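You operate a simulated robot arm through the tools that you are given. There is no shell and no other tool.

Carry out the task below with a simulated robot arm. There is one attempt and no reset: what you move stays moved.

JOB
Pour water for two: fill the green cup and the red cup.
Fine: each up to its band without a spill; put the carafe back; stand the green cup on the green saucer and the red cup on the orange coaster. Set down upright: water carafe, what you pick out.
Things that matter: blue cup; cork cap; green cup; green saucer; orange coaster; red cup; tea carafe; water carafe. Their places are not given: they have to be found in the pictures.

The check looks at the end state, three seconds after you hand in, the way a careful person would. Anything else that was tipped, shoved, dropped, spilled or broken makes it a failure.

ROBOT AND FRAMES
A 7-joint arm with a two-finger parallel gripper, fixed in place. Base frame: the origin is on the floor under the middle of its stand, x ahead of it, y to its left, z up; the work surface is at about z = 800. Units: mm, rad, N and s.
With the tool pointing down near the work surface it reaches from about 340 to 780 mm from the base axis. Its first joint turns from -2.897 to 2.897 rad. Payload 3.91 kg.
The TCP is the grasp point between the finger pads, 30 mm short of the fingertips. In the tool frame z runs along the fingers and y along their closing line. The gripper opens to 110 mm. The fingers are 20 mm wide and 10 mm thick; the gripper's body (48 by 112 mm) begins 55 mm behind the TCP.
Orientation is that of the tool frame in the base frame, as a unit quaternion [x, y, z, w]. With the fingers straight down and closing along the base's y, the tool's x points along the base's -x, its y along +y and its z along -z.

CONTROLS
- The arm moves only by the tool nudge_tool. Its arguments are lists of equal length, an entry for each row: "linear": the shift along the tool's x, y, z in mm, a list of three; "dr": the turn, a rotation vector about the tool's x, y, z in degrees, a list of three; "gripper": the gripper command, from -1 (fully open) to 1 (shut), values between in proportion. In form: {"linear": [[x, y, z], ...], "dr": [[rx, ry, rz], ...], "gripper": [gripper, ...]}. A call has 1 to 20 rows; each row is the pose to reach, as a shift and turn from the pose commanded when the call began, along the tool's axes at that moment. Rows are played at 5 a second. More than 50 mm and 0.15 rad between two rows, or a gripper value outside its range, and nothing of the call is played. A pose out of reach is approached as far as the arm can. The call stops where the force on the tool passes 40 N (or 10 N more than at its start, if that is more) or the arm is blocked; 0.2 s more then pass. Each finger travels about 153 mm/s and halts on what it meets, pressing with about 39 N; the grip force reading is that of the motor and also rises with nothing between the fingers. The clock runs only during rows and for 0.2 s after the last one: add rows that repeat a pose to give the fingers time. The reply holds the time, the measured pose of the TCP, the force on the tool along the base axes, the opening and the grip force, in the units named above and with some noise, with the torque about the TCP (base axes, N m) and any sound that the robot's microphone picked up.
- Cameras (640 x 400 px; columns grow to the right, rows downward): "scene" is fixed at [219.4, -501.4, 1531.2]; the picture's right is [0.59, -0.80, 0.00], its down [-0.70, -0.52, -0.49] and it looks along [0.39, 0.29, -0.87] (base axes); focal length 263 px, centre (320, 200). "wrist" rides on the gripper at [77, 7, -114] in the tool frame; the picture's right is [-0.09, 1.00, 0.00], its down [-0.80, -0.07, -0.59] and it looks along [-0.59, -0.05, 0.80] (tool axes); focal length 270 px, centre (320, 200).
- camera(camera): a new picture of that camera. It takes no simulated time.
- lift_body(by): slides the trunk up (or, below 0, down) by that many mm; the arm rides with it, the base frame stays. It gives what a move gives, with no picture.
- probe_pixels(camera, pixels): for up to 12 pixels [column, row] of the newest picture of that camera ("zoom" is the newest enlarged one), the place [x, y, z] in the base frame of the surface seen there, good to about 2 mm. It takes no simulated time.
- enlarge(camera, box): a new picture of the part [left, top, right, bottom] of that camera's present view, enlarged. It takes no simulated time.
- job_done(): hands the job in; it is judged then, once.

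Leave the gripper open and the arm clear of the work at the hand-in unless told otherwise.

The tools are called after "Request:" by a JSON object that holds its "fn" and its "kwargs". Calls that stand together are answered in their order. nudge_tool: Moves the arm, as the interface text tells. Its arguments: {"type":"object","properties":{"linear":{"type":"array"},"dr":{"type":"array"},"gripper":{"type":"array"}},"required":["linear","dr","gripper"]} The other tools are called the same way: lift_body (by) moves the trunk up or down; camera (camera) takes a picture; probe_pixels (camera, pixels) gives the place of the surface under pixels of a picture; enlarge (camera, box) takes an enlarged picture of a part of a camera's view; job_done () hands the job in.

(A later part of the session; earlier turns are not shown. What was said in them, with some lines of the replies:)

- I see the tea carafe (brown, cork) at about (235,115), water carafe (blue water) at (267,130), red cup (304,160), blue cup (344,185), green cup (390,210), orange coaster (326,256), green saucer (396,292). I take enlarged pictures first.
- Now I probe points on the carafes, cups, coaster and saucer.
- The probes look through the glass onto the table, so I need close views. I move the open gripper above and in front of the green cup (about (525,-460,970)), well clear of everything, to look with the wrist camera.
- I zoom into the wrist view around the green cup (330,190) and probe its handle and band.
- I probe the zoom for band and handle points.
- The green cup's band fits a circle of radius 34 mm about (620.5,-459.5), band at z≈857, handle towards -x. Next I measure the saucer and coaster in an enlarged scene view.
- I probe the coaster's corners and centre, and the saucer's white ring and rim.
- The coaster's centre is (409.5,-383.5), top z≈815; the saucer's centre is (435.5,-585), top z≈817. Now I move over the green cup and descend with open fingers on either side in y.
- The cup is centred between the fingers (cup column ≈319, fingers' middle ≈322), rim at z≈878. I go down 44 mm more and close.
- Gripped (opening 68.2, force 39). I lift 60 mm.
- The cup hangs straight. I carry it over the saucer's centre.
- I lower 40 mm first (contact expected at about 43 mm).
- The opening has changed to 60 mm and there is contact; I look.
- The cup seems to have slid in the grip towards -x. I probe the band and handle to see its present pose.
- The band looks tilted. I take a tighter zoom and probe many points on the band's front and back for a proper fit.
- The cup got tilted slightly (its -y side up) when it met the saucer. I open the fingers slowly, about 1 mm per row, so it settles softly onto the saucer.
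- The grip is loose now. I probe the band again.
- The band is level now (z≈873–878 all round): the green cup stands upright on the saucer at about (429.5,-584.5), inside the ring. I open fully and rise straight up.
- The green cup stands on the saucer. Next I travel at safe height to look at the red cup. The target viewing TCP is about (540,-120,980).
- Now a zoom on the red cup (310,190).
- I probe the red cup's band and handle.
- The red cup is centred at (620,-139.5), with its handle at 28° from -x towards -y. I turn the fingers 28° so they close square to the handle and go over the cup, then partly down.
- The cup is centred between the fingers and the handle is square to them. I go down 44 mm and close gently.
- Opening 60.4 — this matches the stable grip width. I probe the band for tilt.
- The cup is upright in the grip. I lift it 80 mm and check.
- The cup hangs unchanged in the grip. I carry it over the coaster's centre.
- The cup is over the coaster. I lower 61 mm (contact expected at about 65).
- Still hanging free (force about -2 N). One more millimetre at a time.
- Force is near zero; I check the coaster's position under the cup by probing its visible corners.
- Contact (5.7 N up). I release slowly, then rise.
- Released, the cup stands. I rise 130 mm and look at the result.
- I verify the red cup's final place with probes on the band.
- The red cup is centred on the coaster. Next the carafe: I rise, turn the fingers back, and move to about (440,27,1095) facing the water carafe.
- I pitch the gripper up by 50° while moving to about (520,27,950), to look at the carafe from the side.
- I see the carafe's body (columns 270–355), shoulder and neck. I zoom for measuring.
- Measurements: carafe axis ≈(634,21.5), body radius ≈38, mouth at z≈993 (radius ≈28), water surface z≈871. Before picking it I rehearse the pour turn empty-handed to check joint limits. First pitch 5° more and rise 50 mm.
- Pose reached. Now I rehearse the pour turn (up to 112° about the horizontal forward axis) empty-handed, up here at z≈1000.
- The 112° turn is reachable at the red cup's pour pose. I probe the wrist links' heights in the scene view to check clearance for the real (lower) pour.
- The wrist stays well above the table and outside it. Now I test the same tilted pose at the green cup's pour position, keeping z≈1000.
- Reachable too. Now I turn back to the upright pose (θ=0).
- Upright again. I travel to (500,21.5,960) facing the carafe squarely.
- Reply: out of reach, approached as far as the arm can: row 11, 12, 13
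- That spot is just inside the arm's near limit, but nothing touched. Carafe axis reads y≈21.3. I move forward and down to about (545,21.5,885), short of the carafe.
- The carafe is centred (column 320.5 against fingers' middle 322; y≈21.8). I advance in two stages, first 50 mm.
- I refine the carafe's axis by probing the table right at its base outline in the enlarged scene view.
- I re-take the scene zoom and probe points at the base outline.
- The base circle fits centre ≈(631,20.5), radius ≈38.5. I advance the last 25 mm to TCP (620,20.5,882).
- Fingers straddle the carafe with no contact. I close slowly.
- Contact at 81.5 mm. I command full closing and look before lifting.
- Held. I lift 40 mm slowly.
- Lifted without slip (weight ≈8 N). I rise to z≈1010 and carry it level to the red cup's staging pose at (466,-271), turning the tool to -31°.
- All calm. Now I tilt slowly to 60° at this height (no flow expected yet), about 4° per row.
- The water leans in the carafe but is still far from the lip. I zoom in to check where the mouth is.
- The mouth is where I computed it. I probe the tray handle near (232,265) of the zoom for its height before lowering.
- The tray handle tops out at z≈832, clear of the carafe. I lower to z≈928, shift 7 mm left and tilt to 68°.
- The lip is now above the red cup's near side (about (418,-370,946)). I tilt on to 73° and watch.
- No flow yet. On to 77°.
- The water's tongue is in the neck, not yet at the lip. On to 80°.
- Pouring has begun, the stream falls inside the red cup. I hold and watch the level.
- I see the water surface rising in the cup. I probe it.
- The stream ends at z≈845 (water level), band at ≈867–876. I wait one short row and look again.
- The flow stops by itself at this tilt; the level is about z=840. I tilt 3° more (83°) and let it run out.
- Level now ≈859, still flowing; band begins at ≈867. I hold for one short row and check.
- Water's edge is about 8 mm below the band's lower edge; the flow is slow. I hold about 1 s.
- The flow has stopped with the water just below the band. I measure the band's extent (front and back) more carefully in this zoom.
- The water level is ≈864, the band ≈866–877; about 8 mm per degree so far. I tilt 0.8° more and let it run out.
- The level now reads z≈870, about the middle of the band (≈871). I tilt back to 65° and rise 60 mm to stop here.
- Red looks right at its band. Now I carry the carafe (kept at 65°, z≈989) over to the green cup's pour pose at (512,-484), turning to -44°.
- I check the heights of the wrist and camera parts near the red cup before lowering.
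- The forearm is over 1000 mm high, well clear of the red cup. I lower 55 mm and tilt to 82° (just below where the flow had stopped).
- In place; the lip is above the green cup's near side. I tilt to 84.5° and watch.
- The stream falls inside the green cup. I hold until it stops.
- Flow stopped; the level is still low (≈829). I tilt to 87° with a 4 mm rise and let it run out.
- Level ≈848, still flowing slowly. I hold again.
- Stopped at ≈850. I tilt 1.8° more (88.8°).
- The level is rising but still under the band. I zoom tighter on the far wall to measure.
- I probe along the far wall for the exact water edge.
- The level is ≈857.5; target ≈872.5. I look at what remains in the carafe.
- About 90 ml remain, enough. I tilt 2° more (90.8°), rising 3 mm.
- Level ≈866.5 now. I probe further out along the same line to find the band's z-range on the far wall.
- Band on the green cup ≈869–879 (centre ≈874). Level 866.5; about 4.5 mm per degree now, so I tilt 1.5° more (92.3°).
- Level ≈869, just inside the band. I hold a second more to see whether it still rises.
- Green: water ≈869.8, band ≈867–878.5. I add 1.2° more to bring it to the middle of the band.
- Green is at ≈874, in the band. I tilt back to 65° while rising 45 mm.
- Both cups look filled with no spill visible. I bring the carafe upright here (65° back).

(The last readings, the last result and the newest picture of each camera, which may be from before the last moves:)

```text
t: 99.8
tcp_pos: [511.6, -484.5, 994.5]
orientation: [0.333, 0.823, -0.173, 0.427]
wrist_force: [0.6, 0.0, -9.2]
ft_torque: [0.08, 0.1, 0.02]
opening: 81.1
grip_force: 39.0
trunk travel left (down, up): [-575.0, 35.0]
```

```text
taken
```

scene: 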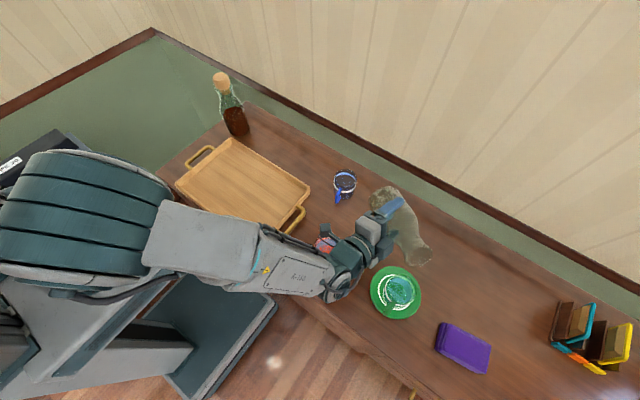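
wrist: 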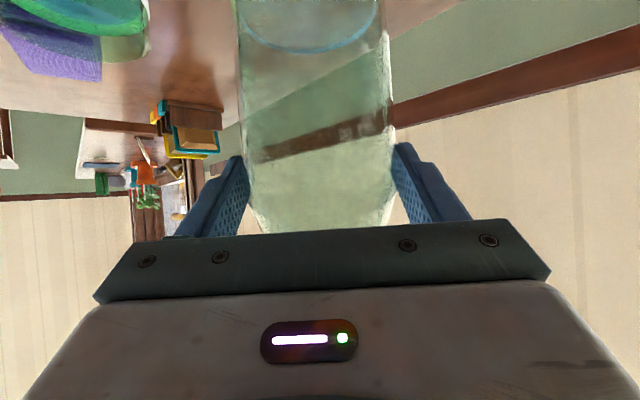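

The carafe seems to sit lower in the grip than before (shoulder visible at row ≈195). I check it closely.

Request:
{"fn": "enlarge", "kwargs": {"camera": "wrist", "box": [200, 0, 440, 240]}}

Request:
{"fn": "enlarge", "kwargs": {"camera": "scene", "box": [340, 160, 440, 270]}}

```text
1.67 times, centred on (320, 120) of wrist
```

zoom: 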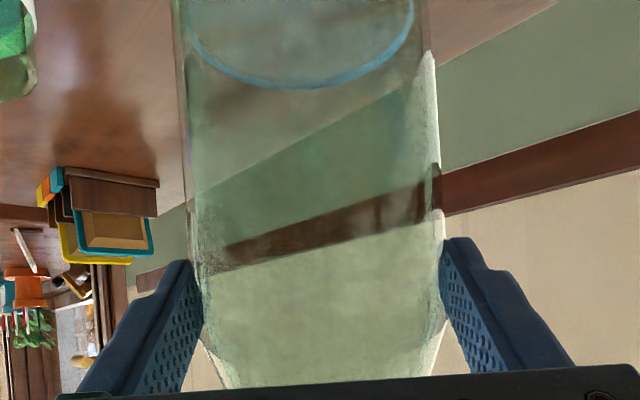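

```text
3.64 times, centred on (390, 215) of scene
```

zoom: 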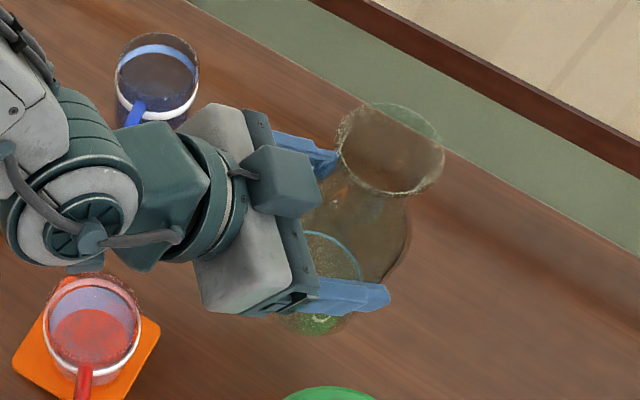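

The carafe slid about 20 mm down in the grip. I check whether it keeps slipping: a short hold, then measure again.

Request:
{"fn": "nudge_tool", "kwargs": {"linear": [[0, 0, 0], [0, 0, 0]], "dr": [[0, 0, 0], [0, 0, 0]], "gripper": [1, 1]}}

Request:
{"fn": "enlarge", "kwargs": {"camera": "wrist", "box": [200, 0, 440, 240]}}

```text
t: 100.4
tcp_pos: [512.3, -483.9, 993.4]
orientation: [0.332, 0.823, -0.173, 0.428]
wrist_force: [0.2, 0.1, -8.1]
ft_torque: [0.03, 0.1, 0.03]
opening: 81.2
grip_force: 38.5
trunk travel left (down, up): [-575.0, 35.0]
```

```text
1.67 times, centred on (320, 120) of wrist
```

zoom: 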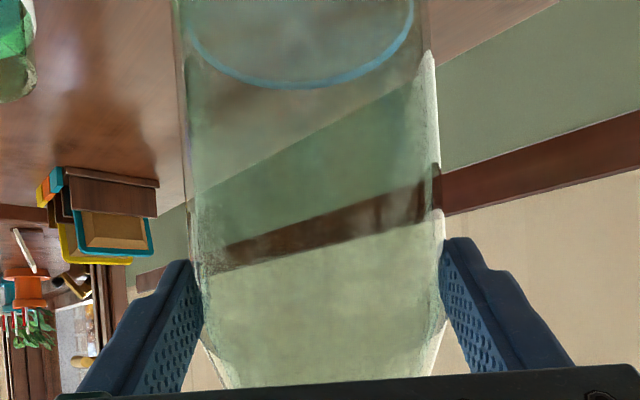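

It is stable now. The base is ≈103 mm below the TCP. I carry it back level, first to (480,-250) at z≈1029, staying clear of the blue cup.

Request:
{"fn": "nudge_tool", "kwargs": {"linear": [[4, 7, -8.5], [13, 24, -28.5], [23, 43, -51], [33, 62, -73.5], [43, 81, -95.5], [53, 100, -118], [62, 117, -138], [71, 133, -157], [77.9, 146, -172], [77.9, 146, -172]], "dr": [[-0.8, 0, -0.6], [-2.7, 0, -1.9], [-4.8, 0, -3.4], [-6.9, 0, -4.9], [-9, 0, -6.4], [-11.1, 0, -7.8], [-13, 0, -9.2], [-14.9, 0, -10.5], [-16.4, 0, -11.5], [-16.4, 0, -11.5]], "gripper": [1, 1, 1, 1, 1, 1, 1, 1, 1, 1]}}

Request:
{"fn": "camera", "kwargs": {"camera": "wrist"}}

```text
t: 102.6
tcp_pos: [480.9, -250.4, 1029.0]
orientation: [0.185, 0.868, -0.096, 0.451]
wrist_force: [-0.8, 0.5, -7.9]
ft_torque: [0.07, 0.07, 0.0]
opening: 81.5
grip_force: 38.8
trunk travel left (down, up): [-575.0, 35.0]
```

```text
taken
```

wrist: 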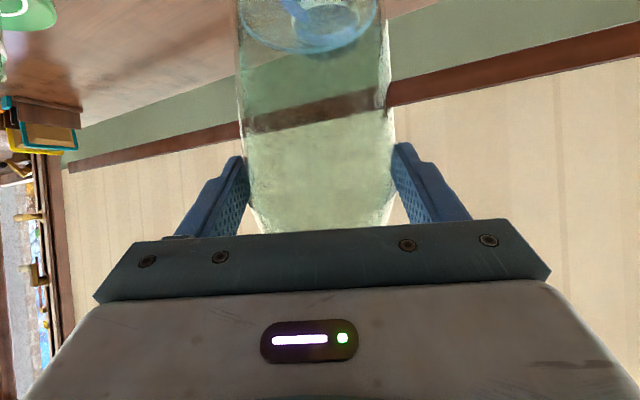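

Stable. Next I move to directly above the carafe's home spot (TCP 620,20.3) at z≈1029, tool squared to 0°.

Request:
{"fn": "nudge_tool", "kwargs": {"linear": [[-0.3, 10, 0.5], [-1.1, 34, 1.6], [-2.1, 62, 2.9], [-3, 91, 4.3], [-4, 120, 5.7], [-5, 150, 7.1], [-6, 180, 8.5], [-7, 210, 10], [-8, 240, 11.4], [-8.9, 268, 12.7], [-9.6, 290, 13.7], [-10.1, 303.9, 14.4], [-10.1, 303.9, 14.4]], "dr": [[-0.65, 0, -0.45], [-2.2, 0, -1.55], [-4, 0, -2.8], [-5.9, 0, -4.1], [-7.8, 0, -5.5], [-9.7, 0, -6.8], [-11.7, 0, -8.2], [-13.6, 0, -9.5], [-15.6, 0, -10.9], [-17.4, 0, -12.2], [-18.8, 0, -13.2], [-19.7, 0, -13.8], [-19.7, 0, -13.8]], "gripper": [1, 1, 1, 1, 1, 1, 1, 1, 1, 1, 1, 1, 1]}}

Request:
{"fn": "camera", "kwargs": {"camera": "wrist"}}

Request:
{"fn": "camera", "kwargs": {"camera": "scene"}}

```text
t: 105.4
tcp_pos: [620.4, 20.8, 1029.1]
orientation: [-0.001, 0.888, 0.0, 0.46]
wrist_force: [0.1, 0.3, -8.0]
ft_torque: [0.02, 0.1, 0.01]
opening: 81.1
grip_force: 39.2
trunk travel left (down, up): [-575.0, 35.0]
```

```text
taken
```

wrist: 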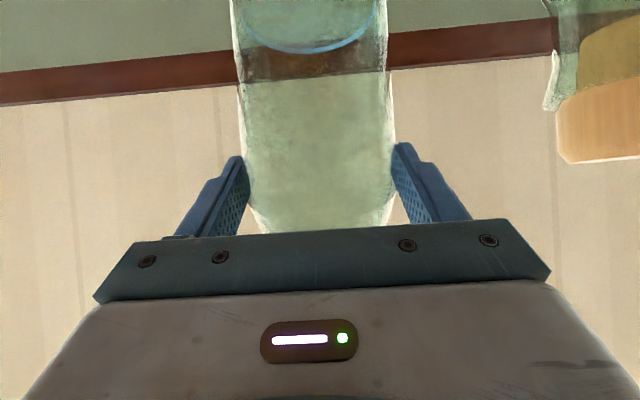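

```text
taken
```

scene: 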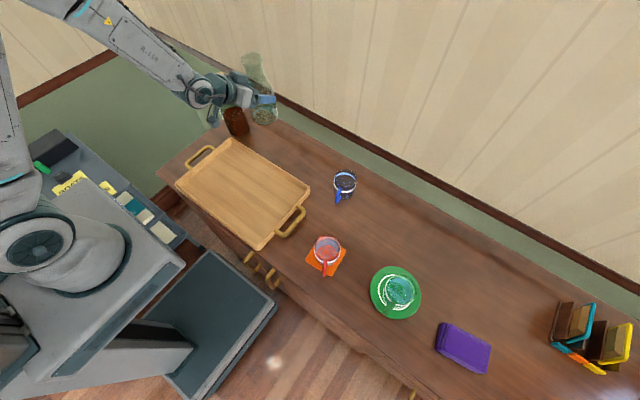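

Above home. I lower 115 mm (contact expected around 126).

Request:
{"fn": "nudge_tool", "kwargs": {"linear": [[8.2, 0, 5.7], [24.6, 0, 17.2], [41, 0, 28.7], [57.3, 0, 40.2], [71.3, 0, 49.9], [83.5, 0, 58.5], [91, 0, 63.7], [94.2, 0, 66], [94.2, 0, 66]], "dr": [[0, 0, 0], [0, 0, 0], [0, 0, 0], [0, 0, 0], [0, 0, 0], [0, 0, 0], [0, 0, 0], [0, 0, 0], [0, 0, 0]], "gripper": [1, 1, 1, 1, 1, 1, 1, 1, 1]}}

Request:
{"fn": "camera", "kwargs": {"camera": "wrist"}}

Request:
{"fn": "enlarge", "kwargs": {"camera": "scene", "box": [225, 80, 305, 165]}}

```text
t: 107.4
tcp_pos: [620.9, 20.2, 913.9]
orientation: [0.0, 0.887, -0.001, 0.462]
wrist_force: [0.0, -0.1, -8.2]
ft_torque: [0.01, 0.06, -0.01]
opening: 81.3
grip_force: 39.0
trunk travel left (down, up): [-575.0, 35.0]
```

```text
taken
```

wrist: 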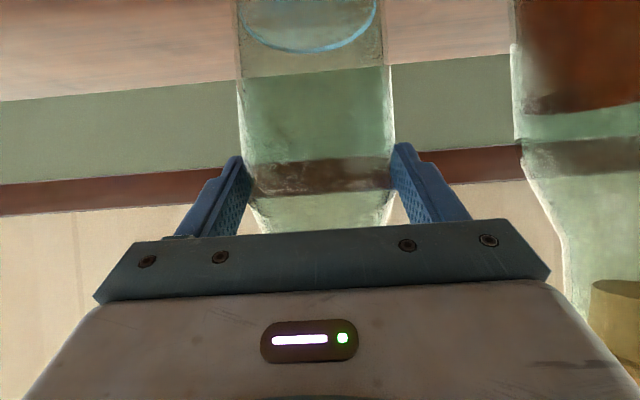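

```text
4.71 times, centred on (265, 122) of scene
```

zoom: 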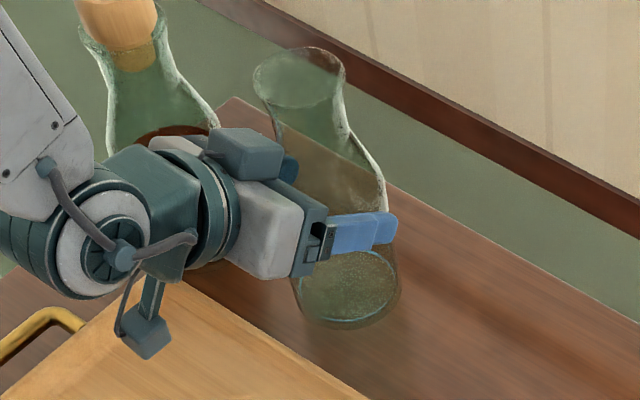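

About 10–13 mm remain. I lower 8 mm more, then feel for contact.

Request:
{"fn": "nudge_tool", "kwargs": {"linear": [[2.5, 0, 1.7], [4.9, 0, 3.4], [6.6, 0, 4.6], [6.6, 0, 4.6]], "dr": [[0, 0, 0], [0, 0, 0], [0, 0, 0], [0, 0, 0]], "gripper": [1, 1, 1, 1]}}

Request:
{"fn": "nudge_tool", "kwargs": {"linear": [[0.8, 0, 0.57], [1.6, 0, 1.15], [1.6, 0, 1.15]], "dr": [[0, 0, 0], [0, 0, 0], [0, 0, 0]], "gripper": [1, 1, 1]}}

```text
t: 108.4
tcp_pos: [619.6, 20.4, 905.7]
orientation: [0.0, 0.888, -0.001, 0.46]
wrist_force: [0.6, 0.2, -8.1]
ft_torque: [-0.01, 0.1, 0.0]
opening: 81.1
grip_force: 39.3
trunk travel left (down, up): [-575.0, 35.0]
```

```text
t: 109.2
tcp_pos: [620.4, 20.2, 903.6]
orientation: [0.0, 0.887, -0.001, 0.461]
wrist_force: [-0.3, -0.7, -7.9]
ft_torque: [-0.01, 0.08, 0.04]
opening: 81.4
grip_force: 38.7
trunk travel left (down, up): [-575.0, 35.0]
```

Still hanging free (≈-8 N). Another 2 mm.

Request:
{"fn": "nudge_tool", "kwargs": {"linear": [[0.8, 0, 0.57], [1.6, 0, 1.15], [1.6, 0, 1.15]], "dr": [[0, 0, 0], [0, 0, 0], [0, 0, 0]], "gripper": [1, 1, 1]}}

Request:
{"fn": "enlarge", "kwargs": {"camera": "scene", "box": [225, 80, 305, 165]}}

```text
t: 110.0
tcp_pos: [620.7, 20.8, 904.9]
orientation: [0.0, 0.887, 0.0, 0.462]
wrist_force: [-0.7, 0.2, -2.3]
ft_torque: [0.12, -0.08, 0.02]
opening: 81.2
grip_force: 39.4
trunk travel left (down, up): [-575.0, 35.0]
```

```text
4.71 times, centred on (265, 122) of scene
```

zoom: 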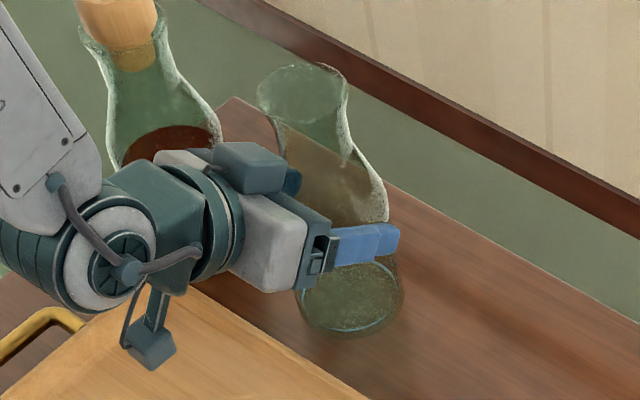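

Contact (force fell to -2 N) and the outline matches the original place. I lower 0.5 mm more and release slowly.

Request:
{"fn": "nudge_tool", "kwargs": {"linear": [[0.4, 0, 0.3], [0.4, 0, 0.3], [0.4, 0, 0.3], [0.4, 0, 0.3], [0.4, 0, 0.3], [0.4, 0, 0.3], [0.4, 0, 0.3], [0.4, 0, 0.3]], "dr": [[0, 0, 0], [0, 0, 0], [0, 0, 0], [0, 0, 0], [0, 0, 0], [0, 0, 0], [0, 0, 0], [0, 0, 0]], "gripper": [1, -0.48, -0.49, -0.5, -0.52, -0.56, -0.65, -0.8]}}

Request:
{"fn": "camera", "kwargs": {"camera": "wrist"}}

Request:
{"fn": "enlarge", "kwargs": {"camera": "scene", "box": [225, 80, 305, 165]}}

```text
t: 111.8
tcp_pos: [618.5, 20.6, 903.0]
orientation: [0.0, 0.887, 0.0, 0.462]
wrist_force: [-0.4, 0.7, -1.1]
ft_torque: [0.01, 0.02, -0.02]
opening: 98.9
grip_force: 0.0
trunk travel left (down, up): [-575.0, 35.0]
```

```text
taken
```

wrist: 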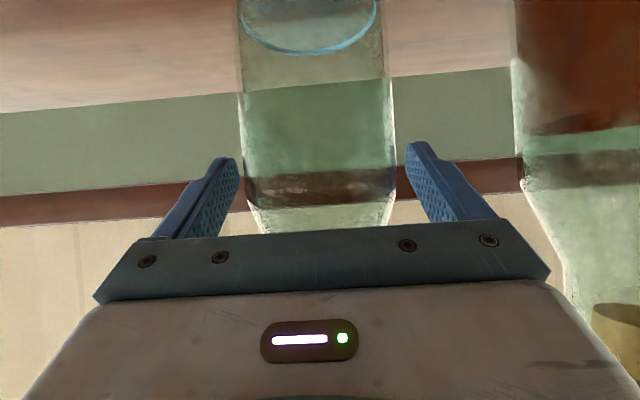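

```text
4.71 times, centred on (265, 122) of scene
```

zoom: 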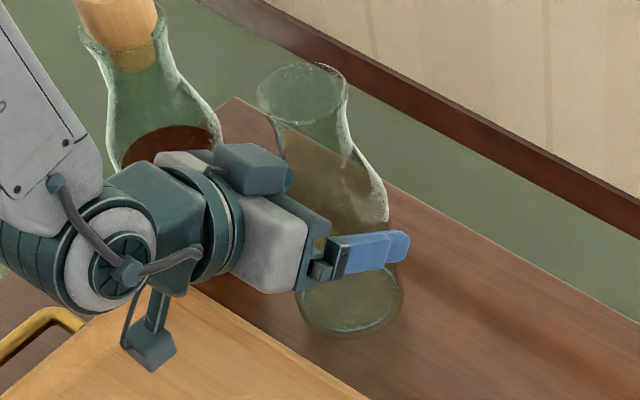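

The carafe stands on its spot. I open fully and back straight out 75 mm.

Request:
{"fn": "nudge_tool", "kwargs": {"linear": [[0, 0, 0], [2.9, 0, -4.1], [11.5, 0, -16.4], [23, 0, -32.8], [34.4, 0, -49.1], [43, 0, -61.4]], "dr": [[0, 0, 0], [0, 0, 0], [0, 0, 0], [0, 0, 0], [0, 0, 0], [0, 0, 0]], "gripper": [-1, -1, -1, -1, -1, -1]}}

Request:
{"fn": "camera", "kwargs": {"camera": "wrist"}}

Request:
{"fn": "enlarge", "kwargs": {"camera": "scene", "box": [225, 80, 305, 165]}}

```text
t: 113.2
tcp_pos: [544.7, 20.8, 902.0]
orientation: [0.0, 0.887, 0.0, 0.462]
wrist_force: [-1.0, -0.9, -0.3]
ft_torque: [-0.01, 0.0, 0.02]
opening: 109.9
grip_force: 0.1
trunk travel left (down, up): [-575.0, 35.0]
```

```text
taken
```

wrist: 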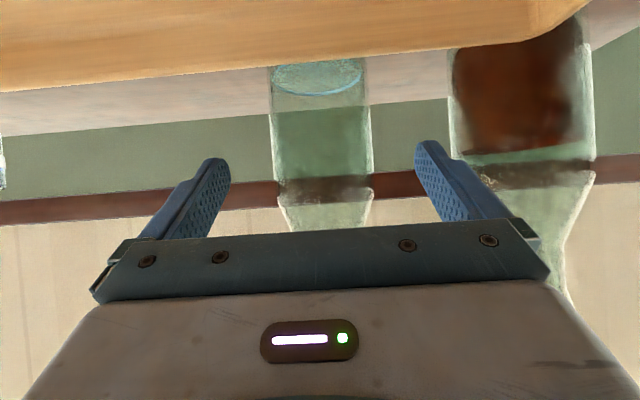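

```text
4.71 times, centred on (265, 122) of scene
```

zoom: 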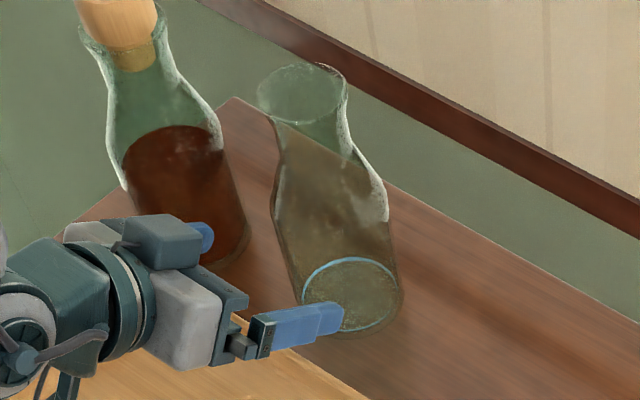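

The carafe is upright on its old spot. I rise 110 mm and pitch the gripper back down, then check both cups again.

Request:
{"fn": "nudge_tool", "kwargs": {"linear": [[-13, 0, -9], [-30, 0, -21], [-47, 0, -33], [-64, 0, -45], [-82, 0, -57.4], [-90, 0, -63], [-90, 0, -63], [-90, 0, -63], [-90, 0, -63]], "dr": [[0, 0, 0], [0, 7, 0], [0, 14, 0], [0, 21, 0], [0, 28, 0], [0, 35, 0], [0, 42, 0], [0, 49, 0], [0, 55, 0]], "gripper": [-1, -1, -1, -1, -1, -1, -1, -1, -1]}}

Request:
{"fn": "camera", "kwargs": {"camera": "scene"}}

Request:
{"fn": "enlarge", "kwargs": {"camera": "scene", "box": [311, 230, 346, 265]}}

```text
t: 115.2
tcp_pos: [544.8, 21.9, 1012.6]
orientation: [-0.001, 1.0, -0.001, -0.001]
wrist_force: [0.7, -0.3, -0.5]
ft_torque: [-0.01, 0.04, -0.02]
opening: 110.0
grip_force: 0.0
trunk travel left (down, up): [-575.0, 35.0]
```

```text
taken
```

scene: 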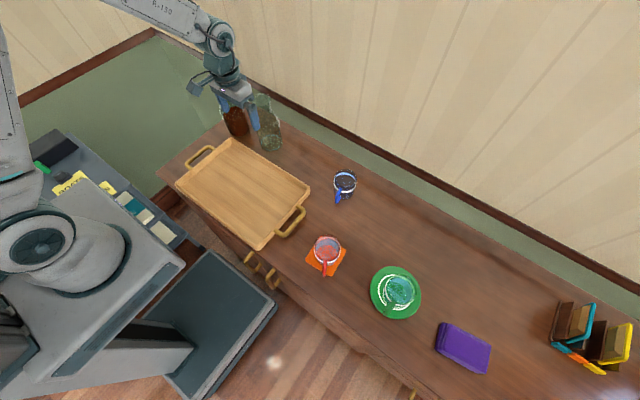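

```text
11.43 times, centred on (328, 248) of scene
```

zoom: 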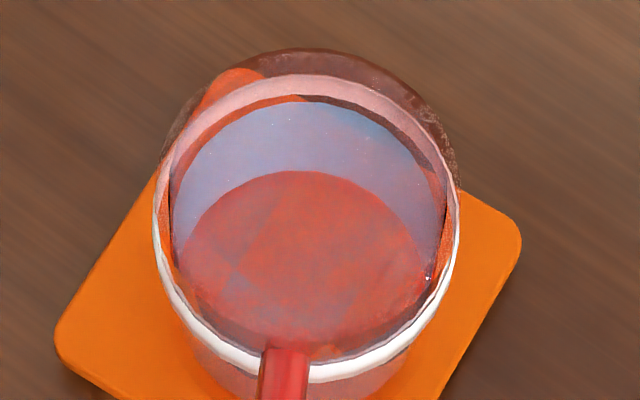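

I probe the red cup's far wall in fine steps: water edge and band.

Request:
{"fn": "probe_pixels", "kwargs": {"camera": "zoom", "pixels": [[330, 76], [330, 80], [330, 84], [330, 88], [330, 92], [330, 96], [330, 100], [330, 102], [330, 104], [330, 107], [330, 111], [330, 120]]}}

Request:
{"fn": "enlarge", "kwargs": {"camera": "scene", "box": [318, 230, 338, 250]}}

Request:
{"fn": "probe_pixels", "kwargs": {"camera": "zoom", "pixels": [[330, 90], [330, 96], [330, 102], [330, 108], [330, 114], [330, 120], [330, 126], [330, 132], [330, 138], [330, 144], [330, 150], [330, 156]]}}

```text
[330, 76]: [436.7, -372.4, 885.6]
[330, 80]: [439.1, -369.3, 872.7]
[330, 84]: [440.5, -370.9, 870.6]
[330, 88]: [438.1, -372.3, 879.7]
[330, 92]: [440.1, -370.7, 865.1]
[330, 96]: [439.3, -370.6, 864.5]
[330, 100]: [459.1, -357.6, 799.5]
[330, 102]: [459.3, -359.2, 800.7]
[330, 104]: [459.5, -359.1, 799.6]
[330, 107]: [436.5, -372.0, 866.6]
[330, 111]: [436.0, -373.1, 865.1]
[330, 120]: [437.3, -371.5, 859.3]
```

```text
16.00 times, centred on (328, 240) of scene
```

zoom: 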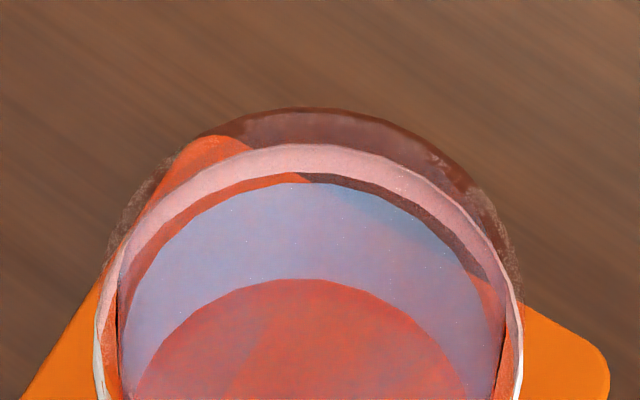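

```text
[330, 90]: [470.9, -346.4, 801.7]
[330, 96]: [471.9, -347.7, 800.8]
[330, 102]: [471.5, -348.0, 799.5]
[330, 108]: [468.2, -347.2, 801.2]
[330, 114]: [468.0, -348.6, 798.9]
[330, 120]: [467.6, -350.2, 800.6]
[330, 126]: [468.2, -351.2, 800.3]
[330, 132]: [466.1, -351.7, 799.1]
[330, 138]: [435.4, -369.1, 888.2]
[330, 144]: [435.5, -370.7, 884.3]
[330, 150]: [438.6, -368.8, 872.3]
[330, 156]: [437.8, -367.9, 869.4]
```

Red: water ≈868 within band ≈863–875. Now I raise the arm clear and take last looks at everything.

Request:
{"fn": "nudge_tool", "kwargs": {"linear": [[5, -15, -30], [10, -35, -60], [15, -55, -90], [20, -75, -120], [24, -95, -145]], "dr": [[0, 0, 0], [0, 0, 0], [0, 0, 0], [0, 0, 0], [0, 0, 0]], "gripper": [-1, -1, -1, -1, -1]}}

Request:
{"fn": "enlarge", "kwargs": {"camera": "scene", "box": [290, 140, 430, 330]}}

Request:
{"fn": "enlarge", "kwargs": {"camera": "scene", "box": [200, 60, 310, 170]}}

Request:
{"fn": "enlarge", "kwargs": {"camera": "scene", "box": [375, 260, 425, 315]}}

```text
t: 116.4
tcp_pos: [521.6, -74.4, 1158.9]
orientation: [0.0, 1.0, 0.0, 0.0]
wrist_force: [0.2, 0.1, -0.5]
ft_torque: [0.03, 0.02, -0.01]
opening: 109.9
grip_force: 0.1
trunk travel left (down, up): [-575.0, 35.0]
```

```text
2.11 times, centred on (360, 235) of scene
```

zoom: 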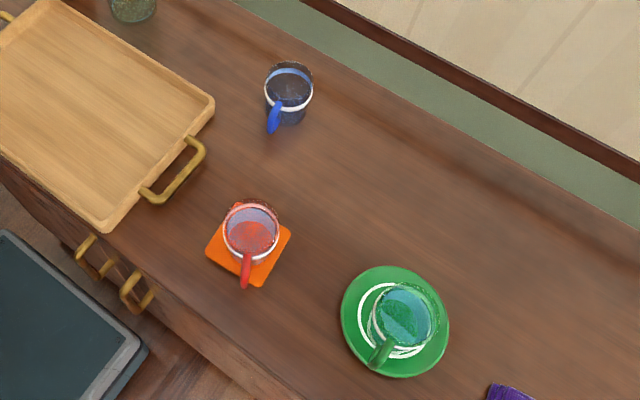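

```text
3.64 times, centred on (255, 115) of scene
```

zoom: 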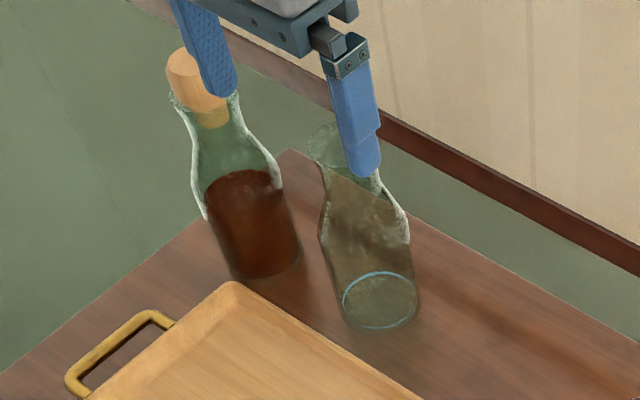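

```text
7.27 times, centred on (400, 288) of scene
```

zoom: 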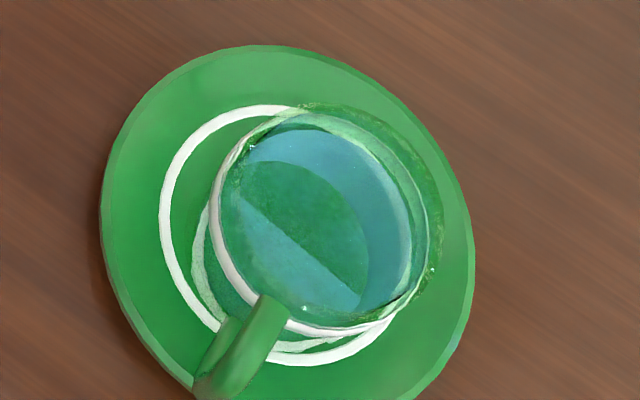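

All stands as wanted: green cup filled to its band on the green saucer, red cup filled to its band on the orange coaster, water carafe upright on its old spot, tea carafe with cork and blue cup untouched, no spill visible, gripper open and clear. I hand in.

Request:
{"fn": "job_done", "kwargs": {}}

```text
The job is handed in.
```

The job is handed in: both cups are filled to their bands and on their places, and the water carafe is back on its spot. I don't have the verdict yet.

- **Green cup:** it stands upright on the green saucer, about 6 mm off the saucer's centre. The water reads about z = 874, within its band of about 867–878.
- **Red cup:** it stands upright on the orange coaster, centred. The water reads about z = 868, within its band of about 863–875.
- **Water carafe:** it stands upright, nearly empty, on the spot it came from. It slid about 20 mm down in the grip after the second pour, so I felt for the table before letting go.
- **Everything else:** I did not touch the tea carafe, its cork cap, the blue cup or the tray. I saw no spill in the pictures. The gripper is open and clear of the work.

- **Rough set-down:** the green cup tilted and turned in the grip when it met the saucer. I opened the fingers slowly so it settled upright.
- **Water levels:** they are read through the glass and are good to a few millimetres.
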